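You operate a simulated robot arm through the tools that you are given. There is no shell and no other tool.

The job below is to be done with a simulated two-armed robot. You get a single attempt, and the scene is never put back.

JOB
Brush the dust off the red book while the vacuum runs.
Fine: dial as the suction card says before brushing, back to Off after; put the soft brush back; the book stays in its tray. Set down upright: soft brush. What is to be rubbed or washed off counts as gone when no trace of it is left.

Only the result counts: the job must be done as asked and must still hold three seconds after the hand-in. Knocking over, shifting, dropping, spilling or breaking anything else fails it.

ROBOT AND FRAMES
Two 7-joint arms with fingered hands on one trunk that stands fixed in place. Base frame: the origin is at the foot of the trunk, x ahead of it, y to its left, z up. Lengths are in mm, angles in rad, forces in N, time in s.
The left shoulder is at [50, 214, 869], the right one opposite. With the tool pointing down near the work surface each hand reaches from about 400 to 900 mm from the base axis, measured 20 degrees to its own side. Payload 3 kg a hand.
Tool frame (each hand has its own): the origin (TCP) lies between the finger pads and is the grasp point; the fingertips stand 26 mm ahead of it; z points along the fingers, y is the line along which they close. The gripper opens to 132 mm; its body begins 73 mm behind the TCP. The gripper is a hand of 3 fingers: y runs from the thumb to the fingers, the wrist lies at [0, 0, -229] in the tool frame.
Orientation is told as [roll, pitch, yaw] about the base's x, y, z axes, in that order, counted from this pose: with the fingers straight down and closing along the base's y, the tool's x points along the base's -x, its y along +y and its z along -z.

CONTROLS
- The arms move only by the tool servo_tool. It takes "left_deltas", "right_deltas" or both (then of equal length, played together; a hand with none holds still); each is a list of rows, each a list of 2 entries, a list of its own where there are three numbers: the shift along the tool's x, y, z in units of 50 mm (1.0 is 50 mm), then the turn, a rotation vector about the tool's x, y, z in units of 5 degrees (1.0 is 5 degrees). In form: [[[dx, dy, dz], [rx, ry, rz]], ...]. A call has 1 to 20 rows; each row shifts and turns the commanded pose from where the row before left it, along the tool's axes as they then stand. A call with a number of a shift or a turn outside -1 to 1 is refused whole. A row lasts 0.2 s, in which the tool goes at most 50 mm and 0.15 rad; a call with a longer step from one row to the next is refused whole. A pose out of reach is approached as far as the arm can. The call stops where the force on the tool passes 40 N (or 10 N more than at its start, if that is more) or the arm is blocked; 0.2 s more then pass. In this call time passes only in rows, and 0.2 s behind the last. It gives the time, the measured TCP pose, the force on the tool (base axes), the opening and the grip force at its end, in the units of the frame above (readings bear some noise), with the torque about the TCP (base axes, N m) and any sound that the robot's microphone picked up.
- Cameras (640 x 400 px; columns grow to the right, rows downward): "scene" is now at [25.4, -22.6, 1499]; the picture's right is [-0.41, -0.91, 0.00], its down [-0.57, 0.26, -0.78] and it looks along [0.71, -0.32, -0.63] (base axes); focal length 333 px, centre (320, 200). "left" rides on the left gripper at [-61, 3, -92] in its tool frame; the picture's right is [-0.05, -1.00, 0.00], its down [0.83, -0.04, -0.56] and it looks along [0.55, -0.03, 0.83] (tool axes); focal length 230 px, centre (320, 200). "right" rides on the right gripper at [62, 3, -92] in its tool frame; the picture's right is [-0.05, 1.00, 0.00], its down [-0.83, -0.04, -0.56] and it looks along [-0.55, -0.03, 0.83] (tool axes); focal length 230 px, centre (320, 200). There is no depth. A picture from a camera that has moved, and an enlarged one, comes with that camera's place and axes in the base frame and with its lens. The place of the scene camera against the robot may be out by one fixed shift of up to 25 mm in any direction.
- capture(camera): a new picture of that camera. It takes no simulated time.
- move_fingers(finger1, finger2, thumb_bend, hand): sets how far each is bent, from 0 (flat) to 1 (curled in); at 0.3 the hand is open as for a grip, at 0.7 the pads meet at the TCP. One left out holds its place. A second passes; each finger stops where it meets its share of the squeeze, and holds until it gets a number again. It is the only way to open and close the hand. It gives what a move gives, with no picture; readings hold the bend of each and the force on the fingers (four entries, about 0 where the hand has none), thumb and palm.
- aim_head(pan, tilt): turns the head with the scene camera to pan (to the left, within 1.501 rad either way) and tilt (down, from -0.506 to 1.204), counted from straight ahead of the robot. It gives what a move gives.
- zoom(camera, box): a new picture of the part [left, top, right, bottom] of that camera's present view, enlarged. It takes no simulated time.
- job_done(): hands the job in; it is judged then, once.

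Nothing tells you positions but the pictures and the camera data. Unless the task says otherwise, let go and move clear before handing in.

The tools are called as a command line: name --argument value ..., lists and objects as JSON in quotes. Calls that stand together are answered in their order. servo_tool: Moves the arms, as the interface text tells. Its arguments: {"type":"object","properties":{"left_deltas":{"type":"array","items":{"type":"array"}},"right_deltas":{"type":"array","items":{"type":"array"}}},"required":[]} The other tools are called the same way: move_fingers (finger1, finger2, thumb_bend, hand) moves the fingers one by one; aim_head (pan, tilt) turns the head that bears the scene camera; capture (camera) takes a picture; zoom (camera, box) takes an enlarged picture of a part of a camera's view; job_done () hands the job in.

At the start:

```text
time: 0.0
left_eef_pos: [435.3, 1.3, 1218.1]
left_orientation: [0.001, 0.0, -0.443]
left_force: [1.0, 0.5, 0.6]
left_ft_torque: [-0.01, 0.01, -0.03]
left_gripper_width: 131.9
left_grip_force: 0.0
left_shape: jaw
left_bend: [0.3, 0.3, 0.3]
left_finger forces: [0.0, 0.0, 0.1, 0.1, 0.1, 0.0]
right_eef_pos: [351.9, -400.1, 1277.1]
right_orientation: [0.0, 0.001, -0.442]
right_force: [0.0, -1.2, 0.8]
right_ft_torque: [0.01, 0.03, 0.04]
right_gripper_width: 131.7
right_grip_force: 0.0
right_shape: jaw
right_bend: [0.3, 0.3, 0.3]
right_finger forces: [0.1, 0.0, 0.0, 0.0, 0.0, 0.1]
head pan, tilt (commanded): [-0.422, 0.681]
```

scene: 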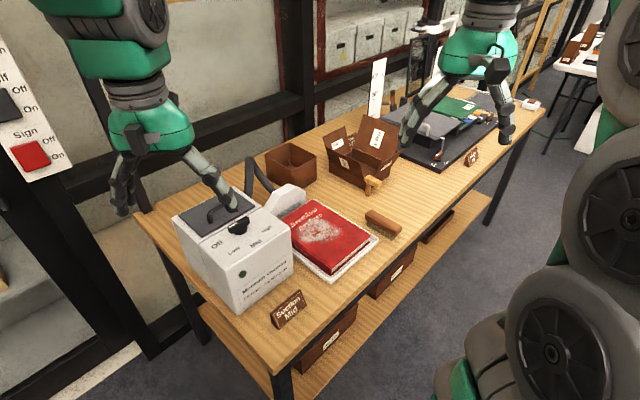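
right: 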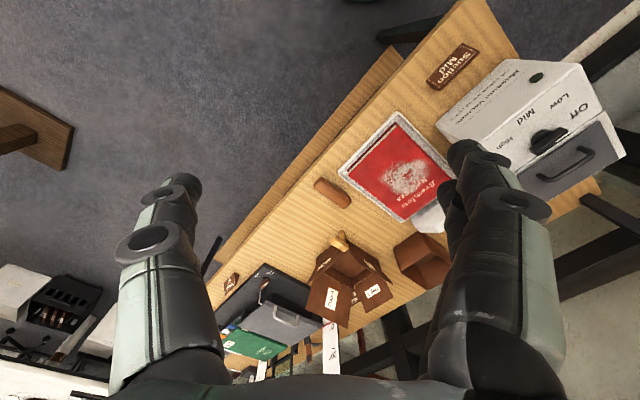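
left: 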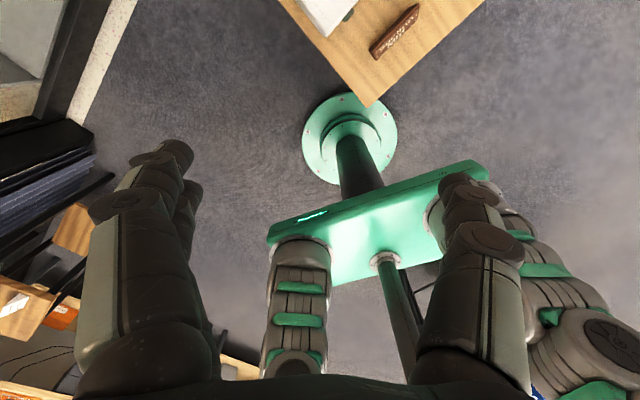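

I see a table with a vacuum unit (a dial with Off/Low/Mid/High), a card reading "Suction Mid", a red dusty book in a white tray, a brush lying on the table, and boxes. I'll look closer before moving.

zoom --camera "scene" --box '[160, 170, 320, 330]'

zoom --camera "scene" --box '[250, 110, 420, 290]'

zoom --camera "right" --box '[300, 40, 620, 240]'

zoom --camera "scene" --box '[380, 80, 540, 200]'

```text
2.50 times, centred on (240, 250) of scene
camera zoom: at [25.4, -22.6, 1499.0], right [-0.41, -0.91, 0.0], down [-0.57, 0.26, -0.78], along [0.71, -0.32, -0.63], focal length 831 px, centre (520, 75)
```

zoom: 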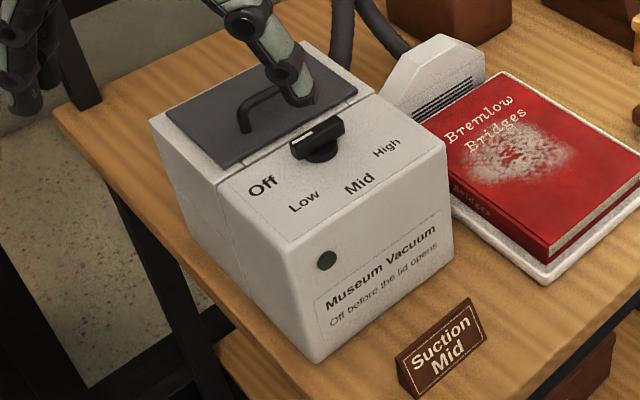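

```text
2.22 times, centred on (335, 200) of scene
camera zoom: at [25.4, -22.6, 1499.0], right [-0.41, -0.91, 0.0], down [-0.57, 0.26, -0.78], along [0.71, -0.32, -0.63], focal length 739 px, centre (287, 200)
```

zoom: 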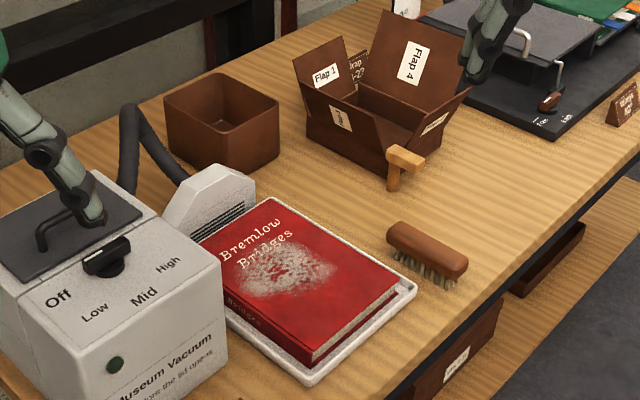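

```text
2.00 times, centred on (460, 140) of right
camera zoom: at [298.0, -370.4, 1368.2], right [0.47, 0.88, 0.0], down [0.73, -0.39, 0.56], along [0.49, -0.26, -0.83], focal length 460 px, centre (40, 320)
```

zoom: 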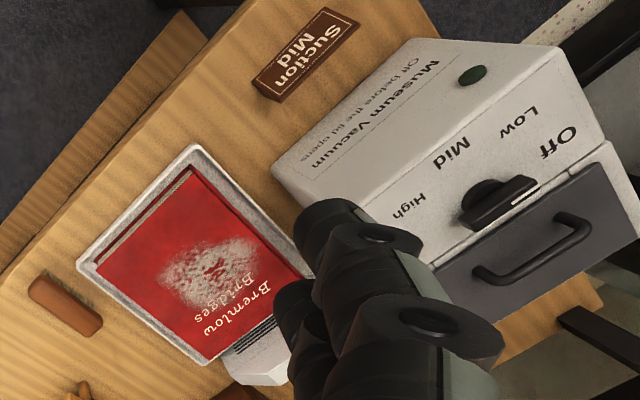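

```text
3.33 times, centred on (460, 140) of scene
camera zoom: at [25.4, -22.6, 1499.0], right [-0.41, -0.91, 0.0], down [-0.57, 0.26, -0.78], along [0.71, -0.32, -0.63], focal length 1108 px, centre (-147, 400)
```

zoom: 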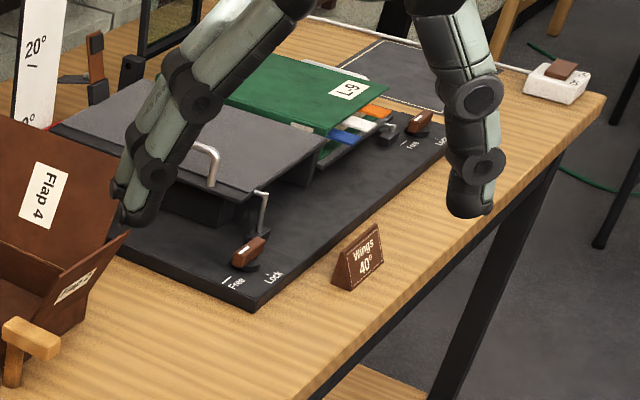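

The vacuum's dial points to Off, the card says "Mid", and the soft brush stands on its bristles to the right of the book. I'll zoom in on the dial and the brush for finer detail.

zoom --camera "scene" --box '[205, 190, 285, 260]'

zoom --camera "scene" --box '[350, 190, 430, 250]'

zoom --camera "right" --box '[490, 80, 620, 180]'

zoom --camera "scene" --box '[270, 190, 390, 280]'

zoom --camera "scene" --box '[0, 20, 100, 200]'

```text
5.71 times, centred on (245, 225) of scene
camera zoom: at [25.4, -22.6, 1499.0], right [-0.41, -0.91, 0.0], down [-0.57, 0.26, -0.78], along [0.71, -0.32, -0.63], focal length 1900 px, centre (749, 57)
```

zoom: 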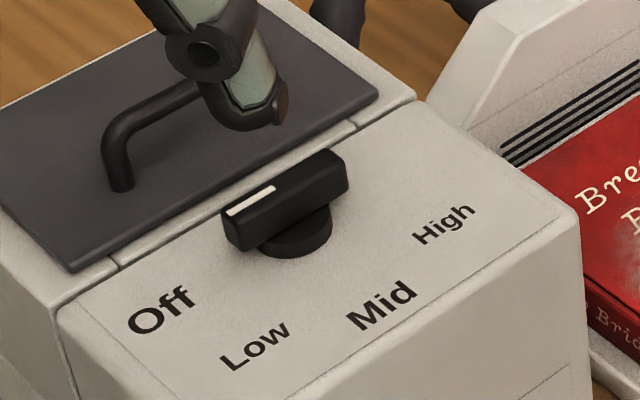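

```text
6.67 times, centred on (390, 220) of scene
camera zoom: at [25.4, -22.6, 1499.0], right [-0.41, -0.91, 0.0], down [-0.57, 0.26, -0.78], along [0.71, -0.32, -0.63], focal length 2217 px, centre (-147, 67)
```

zoom: 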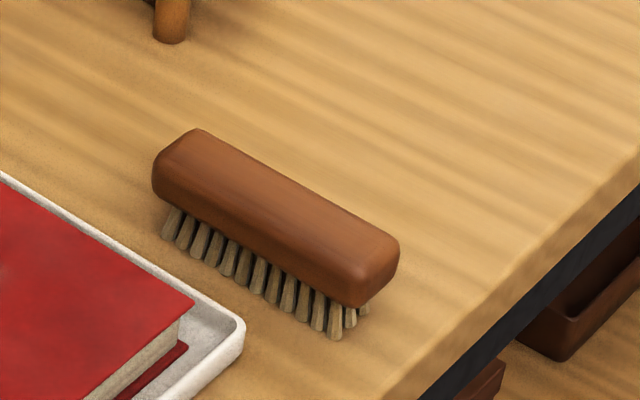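

```text
4.00 times, centred on (555, 130) of right
camera zoom: at [298.0, -370.4, 1368.2], right [0.47, 0.88, 0.0], down [0.73, -0.39, 0.56], along [0.49, -0.26, -0.83], focal length 920 px, centre (-620, 480)
```

zoom: 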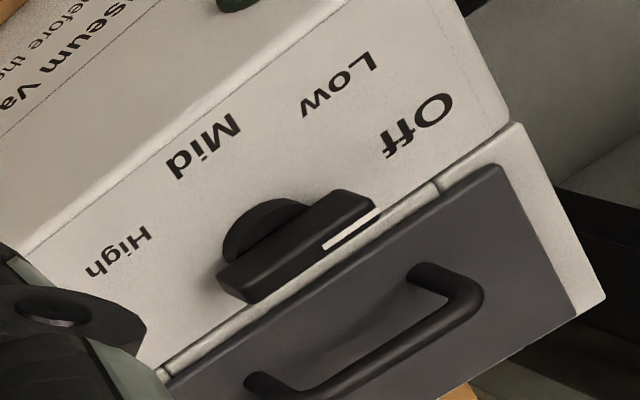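

```text
4.44 times, centred on (330, 235) of scene
camera zoom: at [25.4, -22.6, 1499.0], right [-0.41, -0.91, 0.0], down [-0.57, 0.26, -0.78], along [0.71, -0.32, -0.63], focal length 1478 px, centre (276, 44)
```

zoom: 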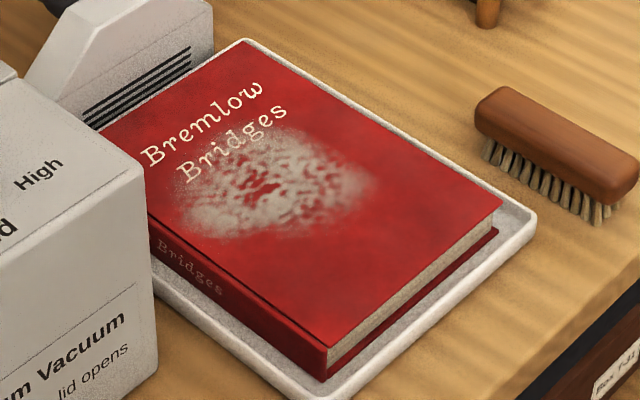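

```text
2.22 times, centred on (50, 110) of scene
camera zoom: at [25.4, -22.6, 1499.0], right [-0.41, -0.91, 0.0], down [-0.57, 0.26, -0.78], along [0.71, -0.32, -0.63], focal length 739 px, centre (920, 400)
```

zoom: 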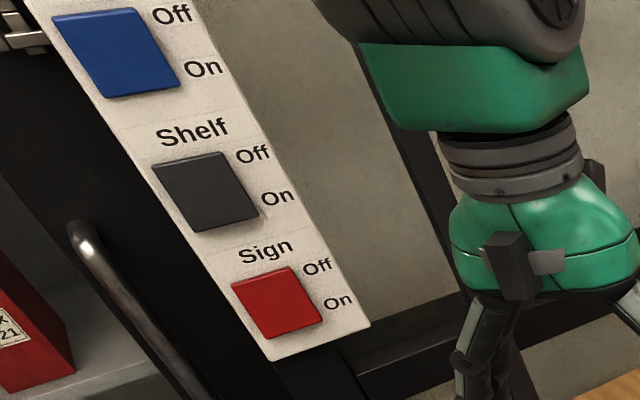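

The vacuum dial seems to be near (623, -75, 950), the brush near (605, -490, 830) and the book near (600, -310, 850). I'll use the right arm for the work, so first I move the left arm out of the way to its own side.

servo_tool --left_deltas '[[[0.45, 0.73, 0], [0, 0, 0]], [[0.45, 0.73, 0], [0, 0, 0]], [[0.45, 0.73, 0], [0, 0, 0]], [[0.45, 0.73, 0], [0, 0, 0]], [[0.45, 0.73, 0], [0, 0, 0]], [[0.45, 0.73, 0], [0, 0, 0]], [[0.45, 0.73, 0], [0, 0, 0]]]'

```text
time: 1.6
left_eef_pos: [403.2, 301.2, 1219.3]
left_orientation: [0.0, -0.002, -0.44]
left_force: [-0.5, 0.2, 0.6]
left_ft_torque: [0.01, 0.0, -0.01]
left_gripper_width: 131.7
left_grip_force: 0.1
left_shape: jaw
left_bend: [0.3, 0.3, 0.3]
left_finger forces: [0.1, 0.0, 0.0, 0.1, 0.0, 0.0]
right_eef_pos: [352.6, -400.1, 1278.2]
right_orientation: [0.001, 0.0, -0.443]
right_force: [-0.6, 0.4, 0.4]
right_ft_torque: [0.0, 0.01, 0.02]
right_gripper_width: 131.5
right_grip_force: 0.1
right_shape: jaw
right_bend: [0.3, 0.3, 0.3]
right_finger forces: [0.1, 0.0, 0.0, 0.0, 0.1, 0.0]
head pan, tilt (commanded): [-0.422, 0.681]
```

The left arm is clear at (403, 301, 1219). Now I move the right hand over toward the dial, high up, to look at it from above.

servo_tool --right_deltas '[[[-0.093, 0.88, 0.2156], [0, 0, 0]], [[-0.093, 0.88, 0.2156], [0, 0, 0]], [[-0.093, 0.88, 0.2156], [0, 0, 0]], [[-0.093, 0.88, 0.2156], [0, 0, 0]], [[-0.093, 0.88, 0.2156], [0, 0, 0]], [[-0.093, 0.88, 0.2156], [0, 0, 0]], [[-0.093, 0.88, 0.2156], [0, 0, 0]], [[-0.093, 0.88, 0.2156], [0, 0, 0]], [[-0.093, 0.88, 0.2156], [0, 0, 0]]]'

capture --camera "right"

capture --camera "scene"

```text
time: 3.6
left_eef_pos: [403.8, 300.1, 1219.3]
left_orientation: [0.0, 0.002, -0.443]
left_force: [0.6, -0.4, 0.3]
left_ft_torque: [0.02, 0.0, 0.0]
left_gripper_width: 132.0
left_grip_force: 0.1
left_shape: jaw
left_bend: [0.3, 0.3, 0.3]
left_finger forces: [0.0, 0.0, 0.0, 0.0, 0.0, 0.0]
right_eef_pos: [559.6, -59.7, 1176.6]
right_orientation: [-0.003, 0.0, -0.445]
right_force: [0.1, -0.3, -0.5]
right_ft_torque: [0.01, 0.0, -0.04]
right_gripper_width: 132.0
right_grip_force: 0.0
right_shape: jaw
right_bend: [0.3, 0.3, 0.3]
right_finger forces: [0.0, 0.1, 0.0, 0.0, 0.1, 0.0]
head pan, tilt (commanded): [-0.422, 0.681]
```

```text
taken
camera right: at [505.7, -29.4, 1268.3], right [0.47, 0.88, 0.0], down [0.73, -0.39, 0.56], along [0.49, -0.26, -0.83], focal length 230 px, centre (320, 200)
```

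right: 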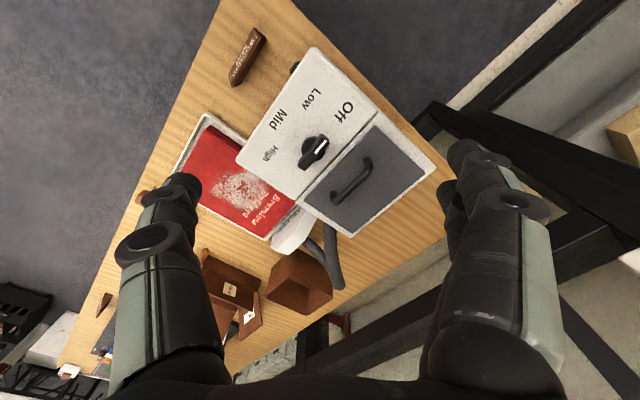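

```text
taken
camera scene: at [25.4, -22.6, 1499.0], right [-0.41, -0.91, 0.0], down [-0.57, 0.26, -0.78], along [0.71, -0.32, -0.63], focal length 333 px, centre (320, 200)
```

scene: 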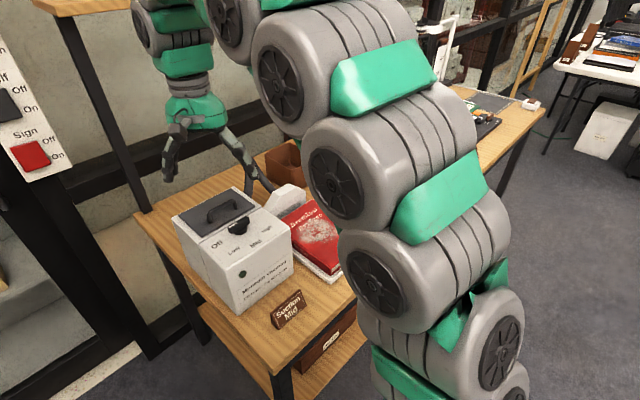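

The dial is now well seen from above. I'll zoom in on it to read its centre, direction and label angles.

zoom --camera "right" --box '[230, 40, 450, 240]'

zoom --camera "right" --box '[265, 90, 385, 200]'

zoom --camera "right" --box '[180, 100, 320, 260]'

```text
2.00 times, centred on (340, 140) of right
camera zoom: at [505.7, -29.4, 1268.3], right [0.47, 0.88, 0.0], down [0.73, -0.39, 0.56], along [0.49, -0.26, -0.83], focal length 460 px, centre (280, 320)
```

zoom: 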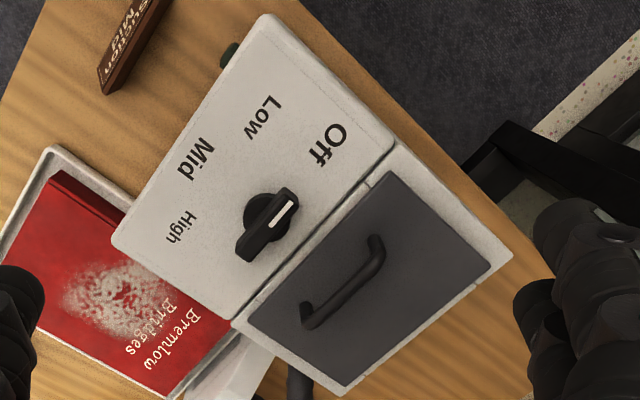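

```text
3.64 times, centred on (325, 145) of right
camera zoom: at [505.7, -29.4, 1268.3], right [0.47, 0.88, 0.0], down [0.73, -0.39, 0.56], along [0.49, -0.26, -0.83], focal length 837 px, centre (302, 400)
```

zoom: 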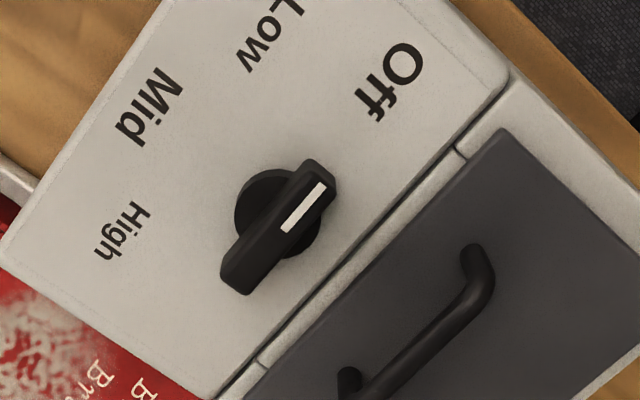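

```text
2.50 times, centred on (250, 180) of right
camera zoom: at [505.7, -29.4, 1268.3], right [0.47, 0.88, 0.0], down [0.73, -0.39, 0.56], along [0.49, -0.26, -0.83], focal length 575 px, centre (495, 250)
```

zoom: 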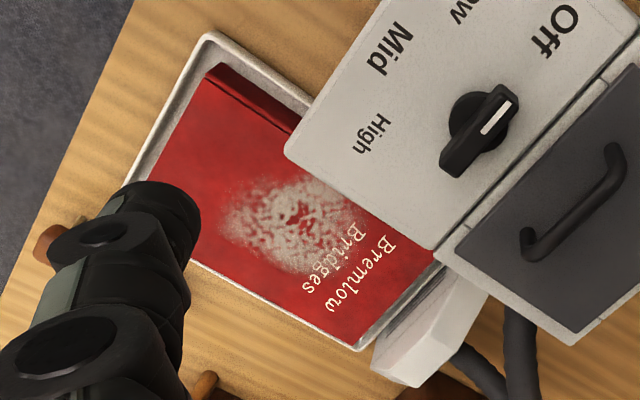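

The panel is horizontal at about z = 970, with the dial axis near (600, -90), its bar top near z = 995 and pointing along Off (about 112°). Mid lies about 90–95° counterclockwise from it as seen from above. I'll pre-close the fingers partly in free space to see their shape.

move_fingers --hand "right" --finger1 0.55 --finger2 0.55 --thumb_bend 0.55

capture --camera "right"

zoom --camera "scene" --box '[120, 60, 300, 240]'

```text
time: 4.6
left_eef_pos: [402.8, 300.1, 1219.9]
left_orientation: [0.0, 0.0, -0.443]
left_force: [0.0, -0.5, -0.5]
left_ft_torque: [-0.02, 0.01, 0.02]
left_gripper_width: 132.0
left_grip_force: 0.0
left_shape: jaw
left_bend: [0.3, 0.3, 0.3]
left_finger forces: [0.0, 0.0, 0.0, 0.0, 0.1, 0.0]
right_eef_pos: [560.2, -61.0, 1177.2]
right_orientation: [-0.001, 0.0, -0.443]
right_force: [-0.1, -0.7, -0.3]
right_ft_torque: [-0.01, -0.04, -0.01]
right_gripper_width: 51.7
right_grip_force: 0.2
right_shape: fingers
right_bend: [0.55, 0.55, 0.55]
right_finger forces: [0.0, 0.0, 0.0, 0.0, 0.0, 0.1]
head pan, tilt (commanded): [-0.422, 0.681]
```

```text
taken
camera right: at [505.5, -30.1, 1268.7], right [0.47, 0.88, 0.0], down [0.73, -0.39, 0.56], along [0.49, -0.26, -0.83], focal length 230 px, centre (320, 200)
```

right: 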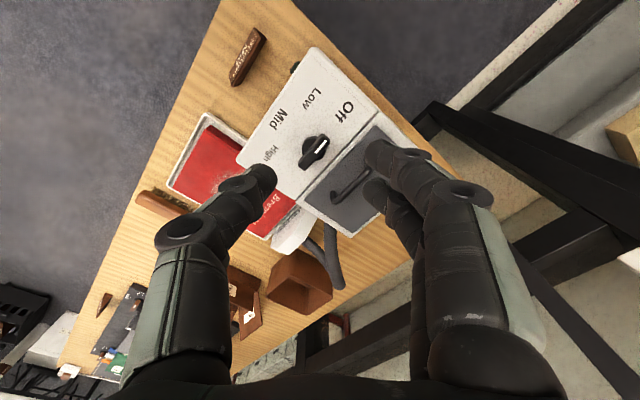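

```text
2.22 times, centred on (210, 150) of scene
camera zoom: at [25.4, -22.6, 1499.0], right [-0.41, -0.91, 0.0], down [-0.57, 0.26, -0.78], along [0.71, -0.32, -0.63], focal length 739 px, centre (564, 311)
```

zoom: 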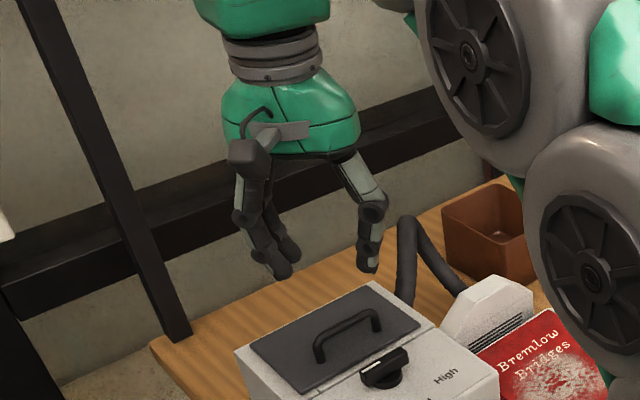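

The fingers narrow nicely: a gap of about 52 mm at bend 0.55. The lid handle lies about 60 mm behind the dial, so I'll keep the hand narrow, turn it so the fingers straddle the bar, and hover above the dial to check the alignment.

servo_tool --right_deltas '[[[0, 0, 0], [0, 0, 0.947]], [[0, 0, 0], [0, 0, 0.947]], [[0, 0, 0], [0, 0, 0.947]], [[0, 0, 0], [0, 0, 0.947]], [[0, 0, 0], [0, 0, 0.947]], [[0, 0, 0], [0, 0, 0.947]], [[0, 0, 0], [0, 0, 0.947]], [[0, 0, 0], [0, 0, 0.947]], [[0, 0, 0], [0, 0, 0.947]], [[-0.283, 0.177, 0.713], [0, 0, 0]], [[-0.283, 0.177, 0.713], [0, 0, 0]], [[-0.283, 0.177, 0.713], [0, 0, 0]]]'

capture --camera "right"

capture --camera "scene"

```text
time: 7.2
left_eef_pos: [405.4, 300.6, 1219.3]
left_orientation: [0.001, -0.001, -0.443]
left_force: [-0.3, 0.0, -0.4]
left_ft_torque: [0.03, 0.02, 0.0]
left_gripper_width: 132.1
left_grip_force: 0.3
left_shape: jaw
left_bend: [0.3, 0.3, 0.3]
left_finger forces: [0.0, 0.1, 0.1, 0.1, 0.1, 0.0]
right_eef_pos: [600.5, -89.1, 1070.3]
right_orientation: [-0.001, 0.0, -1.186]
right_force: [-0.5, -0.5, 0.0]
right_ft_torque: [0.01, -0.01, -0.01]
right_gripper_width: 51.7
right_grip_force: 0.1
right_shape: fingers
right_bend: [0.55, 0.55, 0.55]
right_finger forces: [0.1, 0.0, 0.0, 0.0, 0.1, 0.0]
head pan, tilt (commanded): [-0.422, 0.681]
```

```text
taken
camera right: at [581.1, -29.1, 1162.0], right [0.95, 0.33, 0.0], down [0.27, -0.79, 0.55], along [0.18, -0.52, -0.83], focal length 230 px, centre (320, 200)
```

right: 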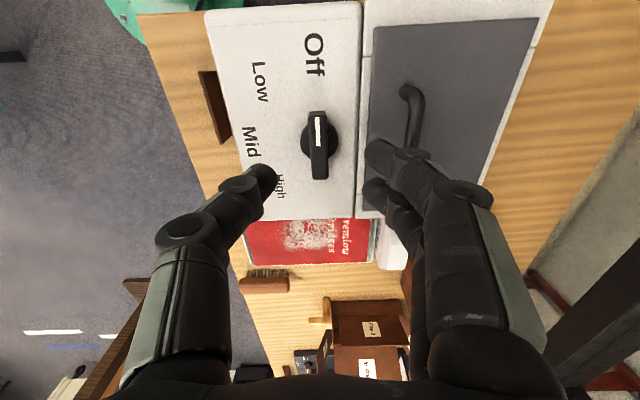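

```text
taken
camera scene: at [25.4, -22.6, 1499.0], right [-0.41, -0.91, 0.0], down [-0.57, 0.26, -0.78], along [0.71, -0.32, -0.63], focal length 333 px, centre (320, 200)
```

scene: 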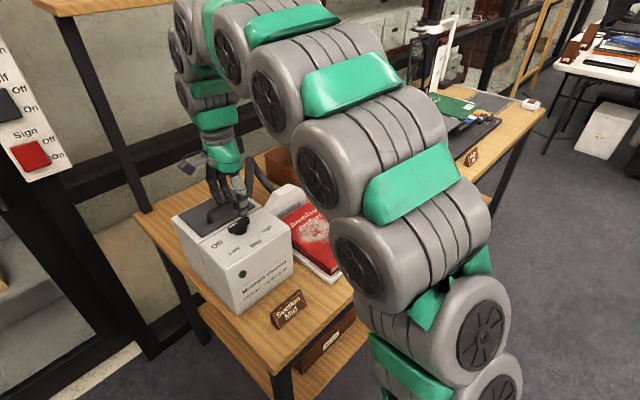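

The hand hovers above the dial and the bar looks aligned with the hand. I'll zoom in to fix the dial's exact position relative to the TCP.

zoom --camera "right" --box '[260, 90, 380, 200]'

zoom --camera "scene" --box '[170, 140, 290, 270]'

```text
3.64 times, centred on (320, 145) of right
camera zoom: at [581.1, -29.1, 1162.0], right [0.95, 0.33, 0.0], down [0.27, -0.79, 0.55], along [0.18, -0.52, -0.83], focal length 837 px, centre (320, 400)
```

zoom: 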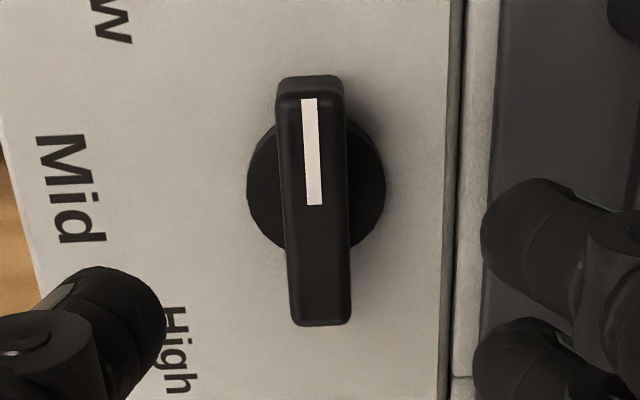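

```text
3.08 times, centred on (230, 205) of scene
camera zoom: at [25.4, -22.6, 1499.0], right [-0.41, -0.91, 0.0], down [-0.57, 0.26, -0.78], along [0.71, -0.32, -0.63], focal length 1023 px, centre (597, 185)
```

zoom: 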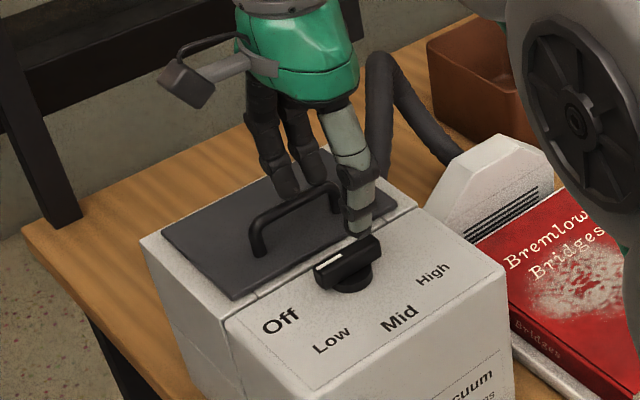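

The bar top centre triangulates to (601.7, -89.8, 995), 13 mm wide and 49 mm long, and the hand is aligned within 1°. I narrow the fingers further to stay clear of the lid handle and descend partway.

move_fingers --hand "right" --finger1 0.6 --finger2 0.6 --thumb_bend 0.6

servo_tool --right_deltas '[[[-0.022, 0.017, 0.4], [0, 0, 0]], [[0, 0, 0.4], [0, 0, 0]], [[0, 0, 0.3], [0, 0, 0]]]'

capture --camera "right"

zoom --camera "scene" --box '[190, 160, 290, 260]'

```text
time: 8.2
left_eef_pos: [403.5, 300.5, 1218.7]
left_orientation: [0.001, 0.001, -0.441]
left_force: [0.0, -0.1, -0.9]
left_ft_torque: [-0.01, -0.03, 0.0]
left_gripper_width: 131.9
left_grip_force: 0.1
left_shape: jaw
left_bend: [0.3, 0.3, 0.3]
left_finger forces: [0.0, 0.0, 0.0, 0.1, 0.1, 0.0]
right_eef_pos: [600.6, -88.5, 1071.7]
right_orientation: [-0.001, 0.001, -1.183]
right_force: [1.0, 0.0, 0.6]
right_ft_torque: [0.01, -0.02, -0.02]
right_gripper_width: 35.7
right_grip_force: 0.1
right_shape: fingers
right_bend: [0.6, 0.6, 0.6]
right_finger forces: [0.0, 0.0, 0.1, 0.0, 0.1, 0.0]
head pan, tilt (commanded): [-0.422, 0.681]
```

```text
time: 9.0
left_eef_pos: [403.7, 300.0, 1219.3]
left_orientation: [0.0, 0.0, -0.443]
left_force: [0.0, -0.2, 0.2]
left_ft_torque: [0.01, -0.03, 0.01]
left_gripper_width: 131.9
left_grip_force: 0.2
left_shape: jaw
left_bend: [0.3, 0.3, 0.3]
left_finger forces: [0.0, 0.1, 0.1, 0.0, 0.1, 0.0]
right_eef_pos: [600.3, -91.0, 1015.2]
right_orientation: [-0.001, 0.0, -1.184]
right_force: [0.5, -0.7, 0.0]
right_ft_torque: [0.01, 0.0, -0.03]
right_gripper_width: 35.8
right_grip_force: 0.0
right_shape: fingers
right_bend: [0.6, 0.6, 0.6]
right_finger forces: [0.0, 0.0, 0.0, 0.1, 0.0, 0.1]
head pan, tilt (commanded): [-0.422, 0.681]
```

```text
taken
camera right: at [581.5, -30.6, 1107.4], right [0.94, 0.33, 0.0], down [0.27, -0.79, 0.56], along [0.18, -0.52, -0.83], focal length 230 px, centre (320, 200)
```

right: 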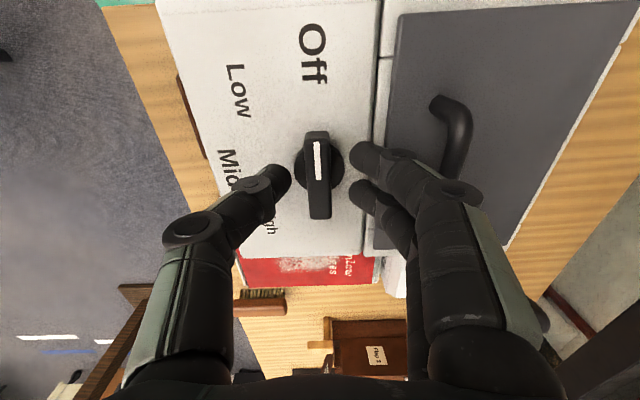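

```text
4.00 times, centred on (240, 210) of scene
camera zoom: at [25.4, -22.6, 1499.0], right [-0.41, -0.91, 0.0], down [-0.57, 0.26, -0.78], along [0.71, -0.32, -0.63], focal length 1330 px, centre (640, 160)
```

zoom: 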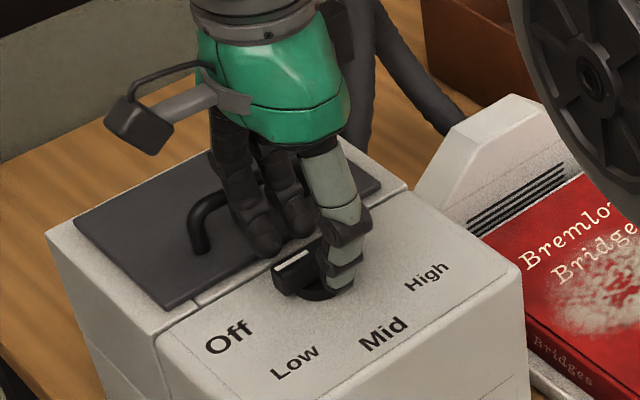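

The fingertips straddle the bar and are centred on it, with the knuckles above the lid handle. I descend about 11 mm more, then close on the bar.

servo_tool --right_deltas '[[[0, 0, 0.12], [0, 0, 0]], [[0, 0, 0.11], [0, 0, 0]]]'

zoom --camera "right" --box '[220, 80, 480, 280]'

zoom --camera "scene" --box '[190, 160, 290, 260]'

```text
time: 9.6
left_eef_pos: [403.2, 301.4, 1218.1]
left_orientation: [0.0, 0.002, -0.442]
left_force: [0.0, 0.5, 0.4]
left_ft_torque: [0.0, 0.03, 0.02]
left_gripper_width: 131.9
left_grip_force: 0.0
left_shape: jaw
left_bend: [0.3, 0.3, 0.3]
left_finger forces: [0.0, 0.0, 0.0, 0.0, 0.1, 0.1]
right_eef_pos: [602.1, -90.2, 1007.3]
right_orientation: [0.0, 0.001, -1.185]
right_force: [0.4, -0.5, 0.0]
right_ft_torque: [0.01, -0.01, 0.03]
right_gripper_width: 35.3
right_grip_force: 0.0
right_shape: fingers
right_bend: [0.6, 0.6, 0.6]
right_finger forces: [0.0, 0.0, 0.1, 0.1, 0.0, 0.1]
head pan, tilt (commanded): [-0.422, 0.681]
```

```text
2.00 times, centred on (350, 180) of right
camera zoom: at [581.5, -31.0, 1097.6], right [0.94, 0.33, 0.0], down [0.27, -0.79, 0.56], along [0.18, -0.52, -0.83], focal length 460 px, centre (260, 240)
```

zoom: 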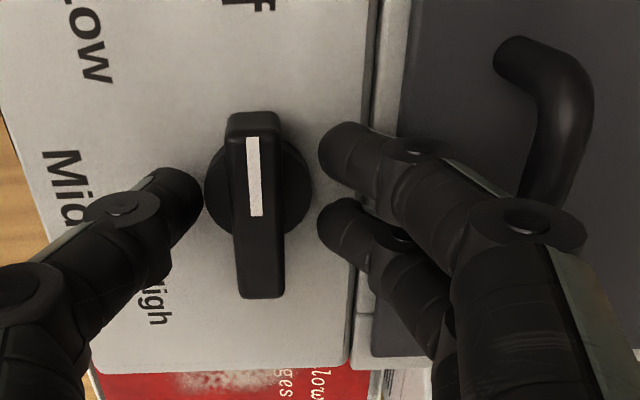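

```text
4.00 times, centred on (240, 210) of scene
camera zoom: at [25.4, -22.6, 1499.0], right [-0.41, -0.91, 0.0], down [-0.57, 0.26, -0.78], along [0.71, -0.32, -0.63], focal length 1330 px, centre (640, 160)
```

zoom: 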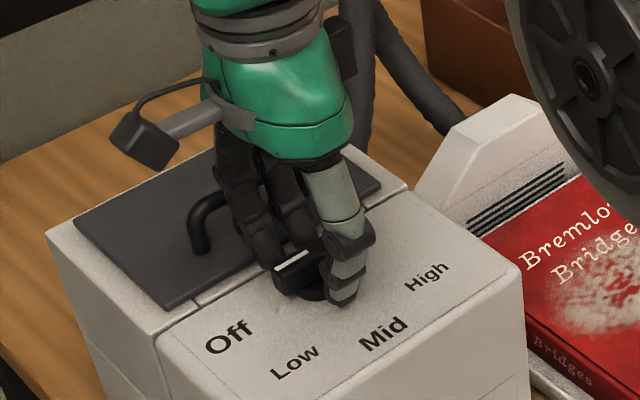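

The fingers straddle the dial bar, tips near the panel. Now I close on the bar.

move_fingers --hand "right" --finger1 0.7 --finger2 0.7 --thumb_bend 0.7

zoom --camera "right" --box '[220, 80, 480, 280]'

zoom --camera "scene" --box '[190, 160, 290, 260]'

```text
time: 10.6
left_eef_pos: [404.3, 299.8, 1218.2]
left_orientation: [0.0, -0.001, -0.441]
left_force: [-0.2, 0.2, -0.1]
left_ft_torque: [-0.01, 0.0, 0.04]
left_gripper_width: 132.1
left_grip_force: 0.0
left_shape: jaw
left_bend: [0.3, 0.3, 0.3]
left_finger forces: [0.0, 0.0, 0.0, 0.0, 0.0, 0.0]
right_eef_pos: [601.0, -89.5, 1007.0]
right_orientation: [0.001, 0.0, -1.185]
right_force: [0.9, -0.1, 2.8]
right_ft_torque: [0.03, -0.12, 0.0]
right_gripper_width: 15.5
right_grip_force: 7.8
right_shape: fingers
right_bend: [0.67, 0.66, 0.68]
right_finger forces: [3.1, 5.4, 0.0, 0.0, 6.9, 0.0]
head pan, tilt (commanded): [-0.422, 0.681]
```

```text
2.00 times, centred on (350, 180) of right
camera zoom: at [581.4, -31.0, 1097.8], right [0.94, 0.33, 0.0], down [0.27, -0.79, 0.56], along [0.18, -0.52, -0.83], focal length 460 px, centre (260, 240)
```

zoom: 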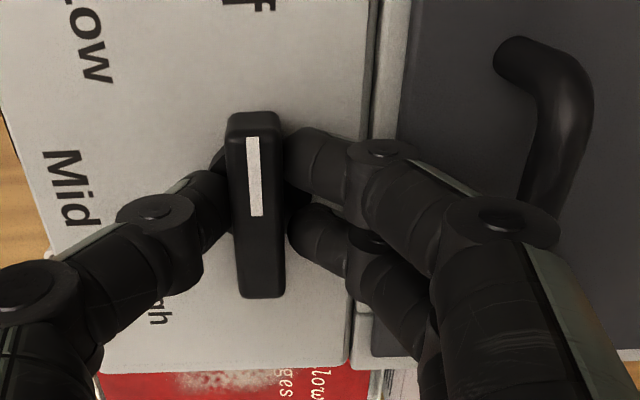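

```text
4.00 times, centred on (240, 210) of scene
camera zoom: at [25.4, -22.6, 1499.0], right [-0.41, -0.91, 0.0], down [-0.57, 0.26, -0.78], along [0.71, -0.32, -0.63], focal length 1330 px, centre (640, 160)
```

zoom: 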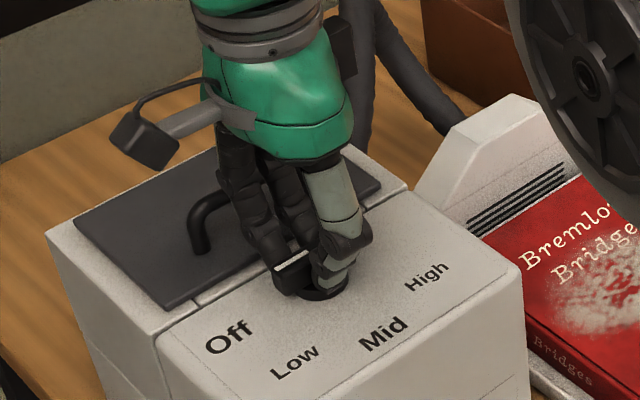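

The bar is gripped (width 15.5 mm, 8 N). I turn the dial counterclockwise, first by 20°, to see whether it follows.

servo_tool --right_deltas '[[[0, 0, 0], [0, 0, -1]], [[0, 0, 0], [0, 0, -1]], [[0, 0, 0], [0, 0, -1]], [[0, 0, 0], [0, 0, -1]]]'

zoom --camera "right" --box '[220, 80, 480, 280]'

zoom --camera "scene" --box '[190, 160, 290, 260]'

```text
time: 11.6
left_eef_pos: [403.5, 300.6, 1218.2]
left_orientation: [0.0, -0.001, -0.445]
left_force: [-0.2, -1.4, -0.5]
left_ft_torque: [-0.01, 0.01, -0.01]
left_gripper_width: 131.7
left_grip_force: 0.0
left_shape: jaw
left_bend: [0.3, 0.3, 0.3]
left_finger forces: [0.0, 0.0, 0.0, 0.1, 0.0, 0.0]
right_eef_pos: [601.1, -90.6, 1005.8]
right_orientation: [-0.001, 0.0, -0.835]
right_force: [-2.9, 0.6, 4.8]
right_ft_torque: [0.02, 0.08, -0.03]
right_gripper_width: 15.3
right_grip_force: 7.7
right_shape: fingers
right_bend: [0.67, 0.66, 0.68]
right_finger forces: [2.2, 3.5, 0.0, 0.0, 10.2, 0.0]
head pan, tilt (commanded): [-0.422, 0.681]
```

```text
2.00 times, centred on (350, 180) of right
camera zoom: at [562.5, -41.4, 1097.7], right [0.77, 0.63, 0.0], down [0.53, -0.64, 0.56], along [0.35, -0.43, -0.83], focal length 460 px, centre (260, 240)
```

zoom: 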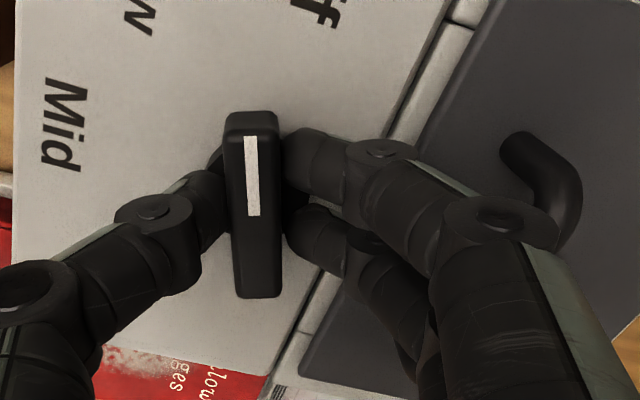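

```text
4.00 times, centred on (240, 210) of scene
camera zoom: at [25.3, -22.5, 1499.0], right [-0.41, -0.91, 0.0], down [-0.57, 0.26, -0.78], along [0.71, -0.32, -0.63], focal length 1330 px, centre (640, 160)
```

zoom: 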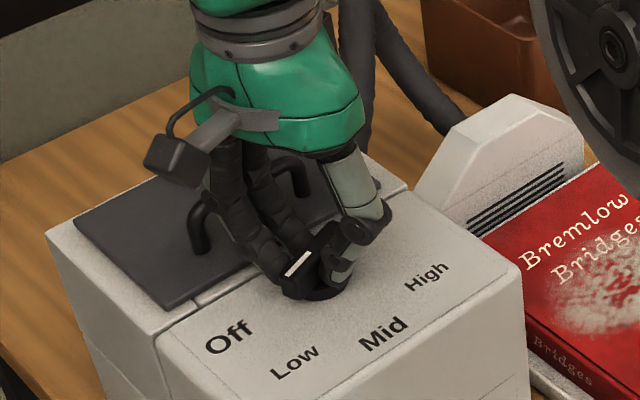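

The dial follows the hand. I continue the turn another 70° (to about 90° in all) and check against the Mid label.

servo_tool --right_deltas '[[[0, 0, 0], [0, 0, -1]], [[0, 0, 0], [0, 0, -1]], [[0, 0, 0], [0, 0, -1]], [[0, 0, 0], [0, 0, -1]], [[0, 0, 0], [0, 0, -1]], [[0, 0, 0], [0, 0, -1]], [[0, 0, 0], [0, 0, -1]], [[0, 0, 0], [0, 0, -1]], [[0, 0, 0], [0, 0, -1]], [[0, 0, 0], [0, 0, -1]], [[0, 0, 0], [0, 0, -1]], [[0, 0, 0], [0, 0, -1]], [[0, 0, 0], [0, 0, -1]], [[0, 0, 0], [0, 0, -1]]]'

capture --camera "right"

zoom --camera "scene" --box '[190, 160, 290, 260]'

```text
time: 14.6
left_eef_pos: [403.9, 299.7, 1218.3]
left_orientation: [0.0, 0.001, -0.44]
left_force: [0.7, -0.7, -0.1]
left_ft_torque: [0.01, 0.01, -0.03]
left_gripper_width: 132.0
left_grip_force: 0.0
left_shape: jaw
left_bend: [0.3, 0.3, 0.3]
left_finger forces: [0.0, 0.1, 0.0, 0.0, 0.0, 0.1]
right_eef_pos: [601.1, -92.3, 1007.0]
right_orientation: [-0.001, 0.0, 0.386]
right_force: [-6.1, -1.1, 2.0]
right_ft_torque: [-0.03, 0.14, -0.03]
right_gripper_width: 16.1
right_grip_force: 7.1
right_shape: fingers
right_bend: [0.67, 0.67, 0.68]
right_finger forces: [3.9, 2.9, 0.0, 0.0, 7.3, 0.1]
head pan, tilt (commanded): [-0.422, 0.681]
```

```text
taken
camera right: at [543.4, -110.5, 1098.0], right [-0.33, 0.94, 0.0], down [0.79, 0.27, 0.56], along [0.52, 0.18, -0.83], focal length 230 px, centre (320, 200)
```

right: 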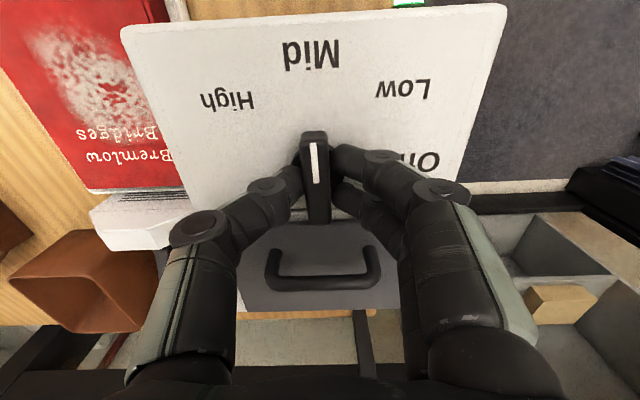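

```text
4.00 times, centred on (240, 210) of scene
camera zoom: at [25.3, -22.6, 1499.0], right [-0.41, -0.91, 0.0], down [-0.57, 0.26, -0.78], along [0.71, -0.32, -0.63], focal length 1330 px, centre (640, 160)
```

zoom: 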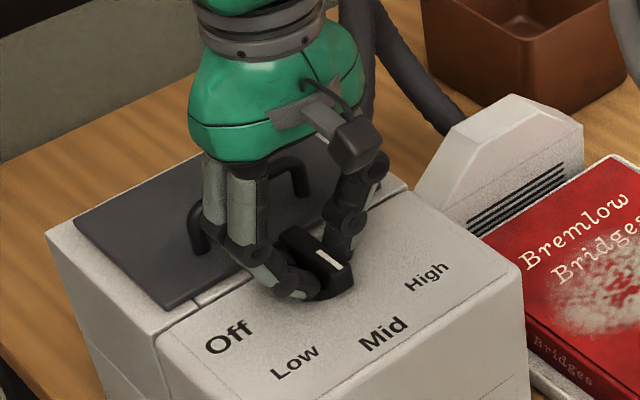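

The pointer now points to about 202°, with Mid at about 203.5°, and there is a green lamp visible at the top of the picture. I'll zoom in to check the lamp and pointer.

zoom --camera "right" --box '[240, 0, 440, 220]'

zoom --camera "scene" --box '[170, 190, 330, 330]'

```text
1.82 times, centred on (340, 110) of right
camera zoom: at [543.4, -110.5, 1098.0], right [-0.33, 0.94, 0.0], down [0.79, 0.27, 0.56], along [0.52, 0.18, -0.83], focal length 418 px, centre (284, 364)
```

zoom: 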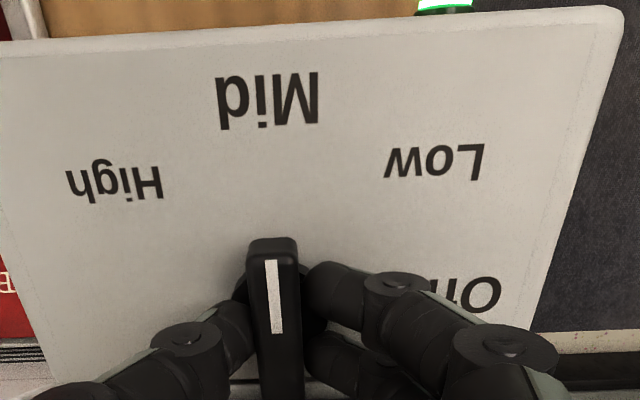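

```text
2.86 times, centred on (250, 260) of scene
camera zoom: at [25.3, -22.6, 1499.0], right [-0.41, -0.91, 0.0], down [-0.57, 0.26, -0.78], along [0.71, -0.32, -0.63], focal length 950 px, centre (520, 29)
```

zoom: 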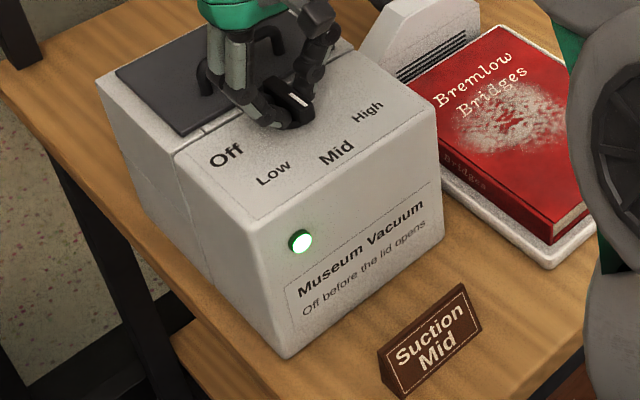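

The green lamp on the vacuum is lit, so it runs. I'll nudge the dial about 1° to centre it on Mid, release, and rise to check.

servo_tool --right_deltas '[[[0, 0, 0], [0, 0, -0.25]]]'

move_fingers --hand "right" --finger1 0.6 --finger2 0.6 --thumb_bend 0.6

servo_tool --right_deltas '[[[0, 0, -0.2], [0, 0, 0]], [[0, 0, -0.5], [0, 0, 0]], [[0, 0, -0.9], [0, 0, 0]], [[0, 0, -0.9], [0, 0, 0]]]'

capture --camera "right"

zoom --camera "right" --box '[230, 40, 430, 220]'

zoom --camera "scene" --box '[170, 190, 330, 330]'

```text
time: 15.0
left_eef_pos: [402.8, 299.7, 1218.8]
left_orientation: [0.001, 0.001, -0.443]
left_force: [-0.6, -0.1, 0.3]
left_ft_torque: [0.0, 0.01, 0.01]
left_gripper_width: 131.7
left_grip_force: 0.0
left_shape: jaw
left_bend: [0.3, 0.3, 0.3]
left_finger forces: [0.0, 0.1, 0.1, 0.0, 0.0, 0.0]
right_eef_pos: [602.4, -91.0, 1007.4]
right_orientation: [0.0, 0.0, 0.409]
right_force: [-3.9, -3.1, 1.6]
right_ft_torque: [-0.03, 0.11, -0.03]
right_gripper_width: 16.2
right_grip_force: 6.7
right_shape: fingers
right_bend: [0.67, 0.67, 0.68]
right_finger forces: [3.4, 2.3, 0.0, 0.0, 7.2, 0.0]
head pan, tilt (commanded): [-0.422, 0.681]
```

```text
time: 16.0
left_eef_pos: [403.8, 300.5, 1218.4]
left_orientation: [0.0, -0.001, -0.442]
left_force: [0.6, -0.3, -0.2]
left_ft_torque: [0.03, -0.02, 0.0]
left_gripper_width: 132.0
left_grip_force: 0.1
left_shape: jaw
left_bend: [0.3, 0.3, 0.3]
left_finger forces: [0.0, 0.0, 0.1, 0.0, 0.0, 0.1]
right_eef_pos: [602.5, -90.6, 1007.6]
right_orientation: [0.0, -0.002, 0.406]
right_force: [0.6, 0.6, 16.7]
right_ft_torque: [-0.22, -0.15, -0.01]
right_gripper_width: 27.4
right_grip_force: 8.6
right_shape: fingers
right_bend: [0.6, 0.6, 0.64]
right_finger forces: [0.0, 0.0, 0.1, 0.0, 18.0, 0.0]
head pan, tilt (commanded): [-0.422, 0.681]
```

```text
time: 17.0
left_eef_pos: [403.6, 300.7, 1218.7]
left_orientation: [0.001, 0.002, -0.445]
left_force: [-0.4, 0.0, -0.7]
left_ft_torque: [0.01, 0.0, -0.01]
left_gripper_width: 131.8
left_grip_force: 0.0
left_shape: jaw
left_bend: [0.3, 0.3, 0.3]
left_finger forces: [0.1, 0.0, 0.0, 0.0, 0.0, 0.0]
right_eef_pos: [600.5, -89.6, 1131.3]
right_orientation: [0.001, 0.002, 0.408]
right_force: [-0.6, 0.0, -0.5]
right_ft_torque: [-0.02, -0.01, 0.05]
right_gripper_width: 34.4
right_grip_force: 0.1
right_shape: fingers
right_bend: [0.6, 0.6, 0.6]
right_finger forces: [0.1, 0.0, 0.1, 0.1, 0.0, 0.0]
head pan, tilt (commanded): [-0.422, 0.681]
```

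```text
taken
camera right: at [542.8, -109.9, 1222.6], right [-0.35, 0.94, 0.0], down [0.78, 0.29, 0.55], along [0.52, 0.19, -0.83], focal length 230 px, centre (320, 200)
```

right: 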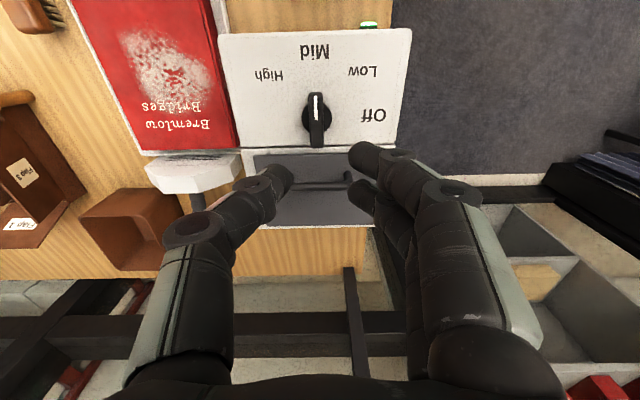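

```text
2.22 times, centred on (330, 130) of right
camera zoom: at [542.8, -109.9, 1222.6], right [-0.35, 0.94, 0.0], down [0.78, 0.29, 0.55], along [0.52, 0.19, -0.83], focal length 511 px, centre (298, 356)
```

zoom: 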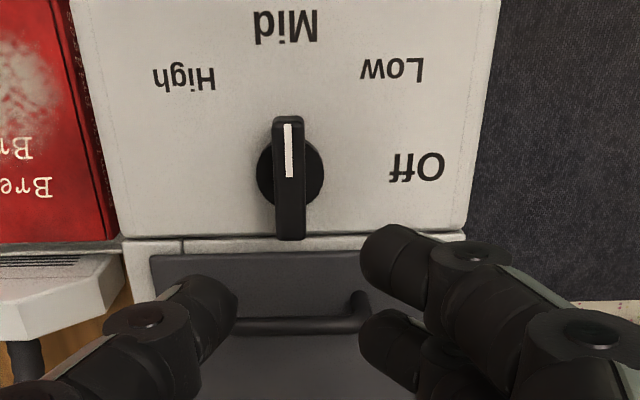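

```text
2.86 times, centred on (250, 260) of scene
camera zoom: at [25.4, -22.6, 1499.0], right [-0.41, -0.91, 0.0], down [-0.57, 0.26, -0.78], along [0.71, -0.32, -0.63], focal length 950 px, centre (520, 29)
```

zoom: 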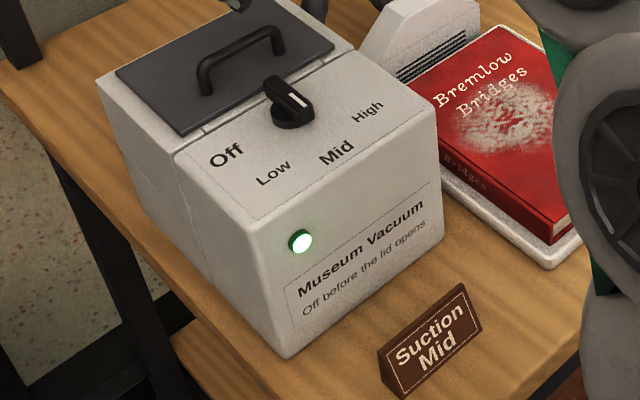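

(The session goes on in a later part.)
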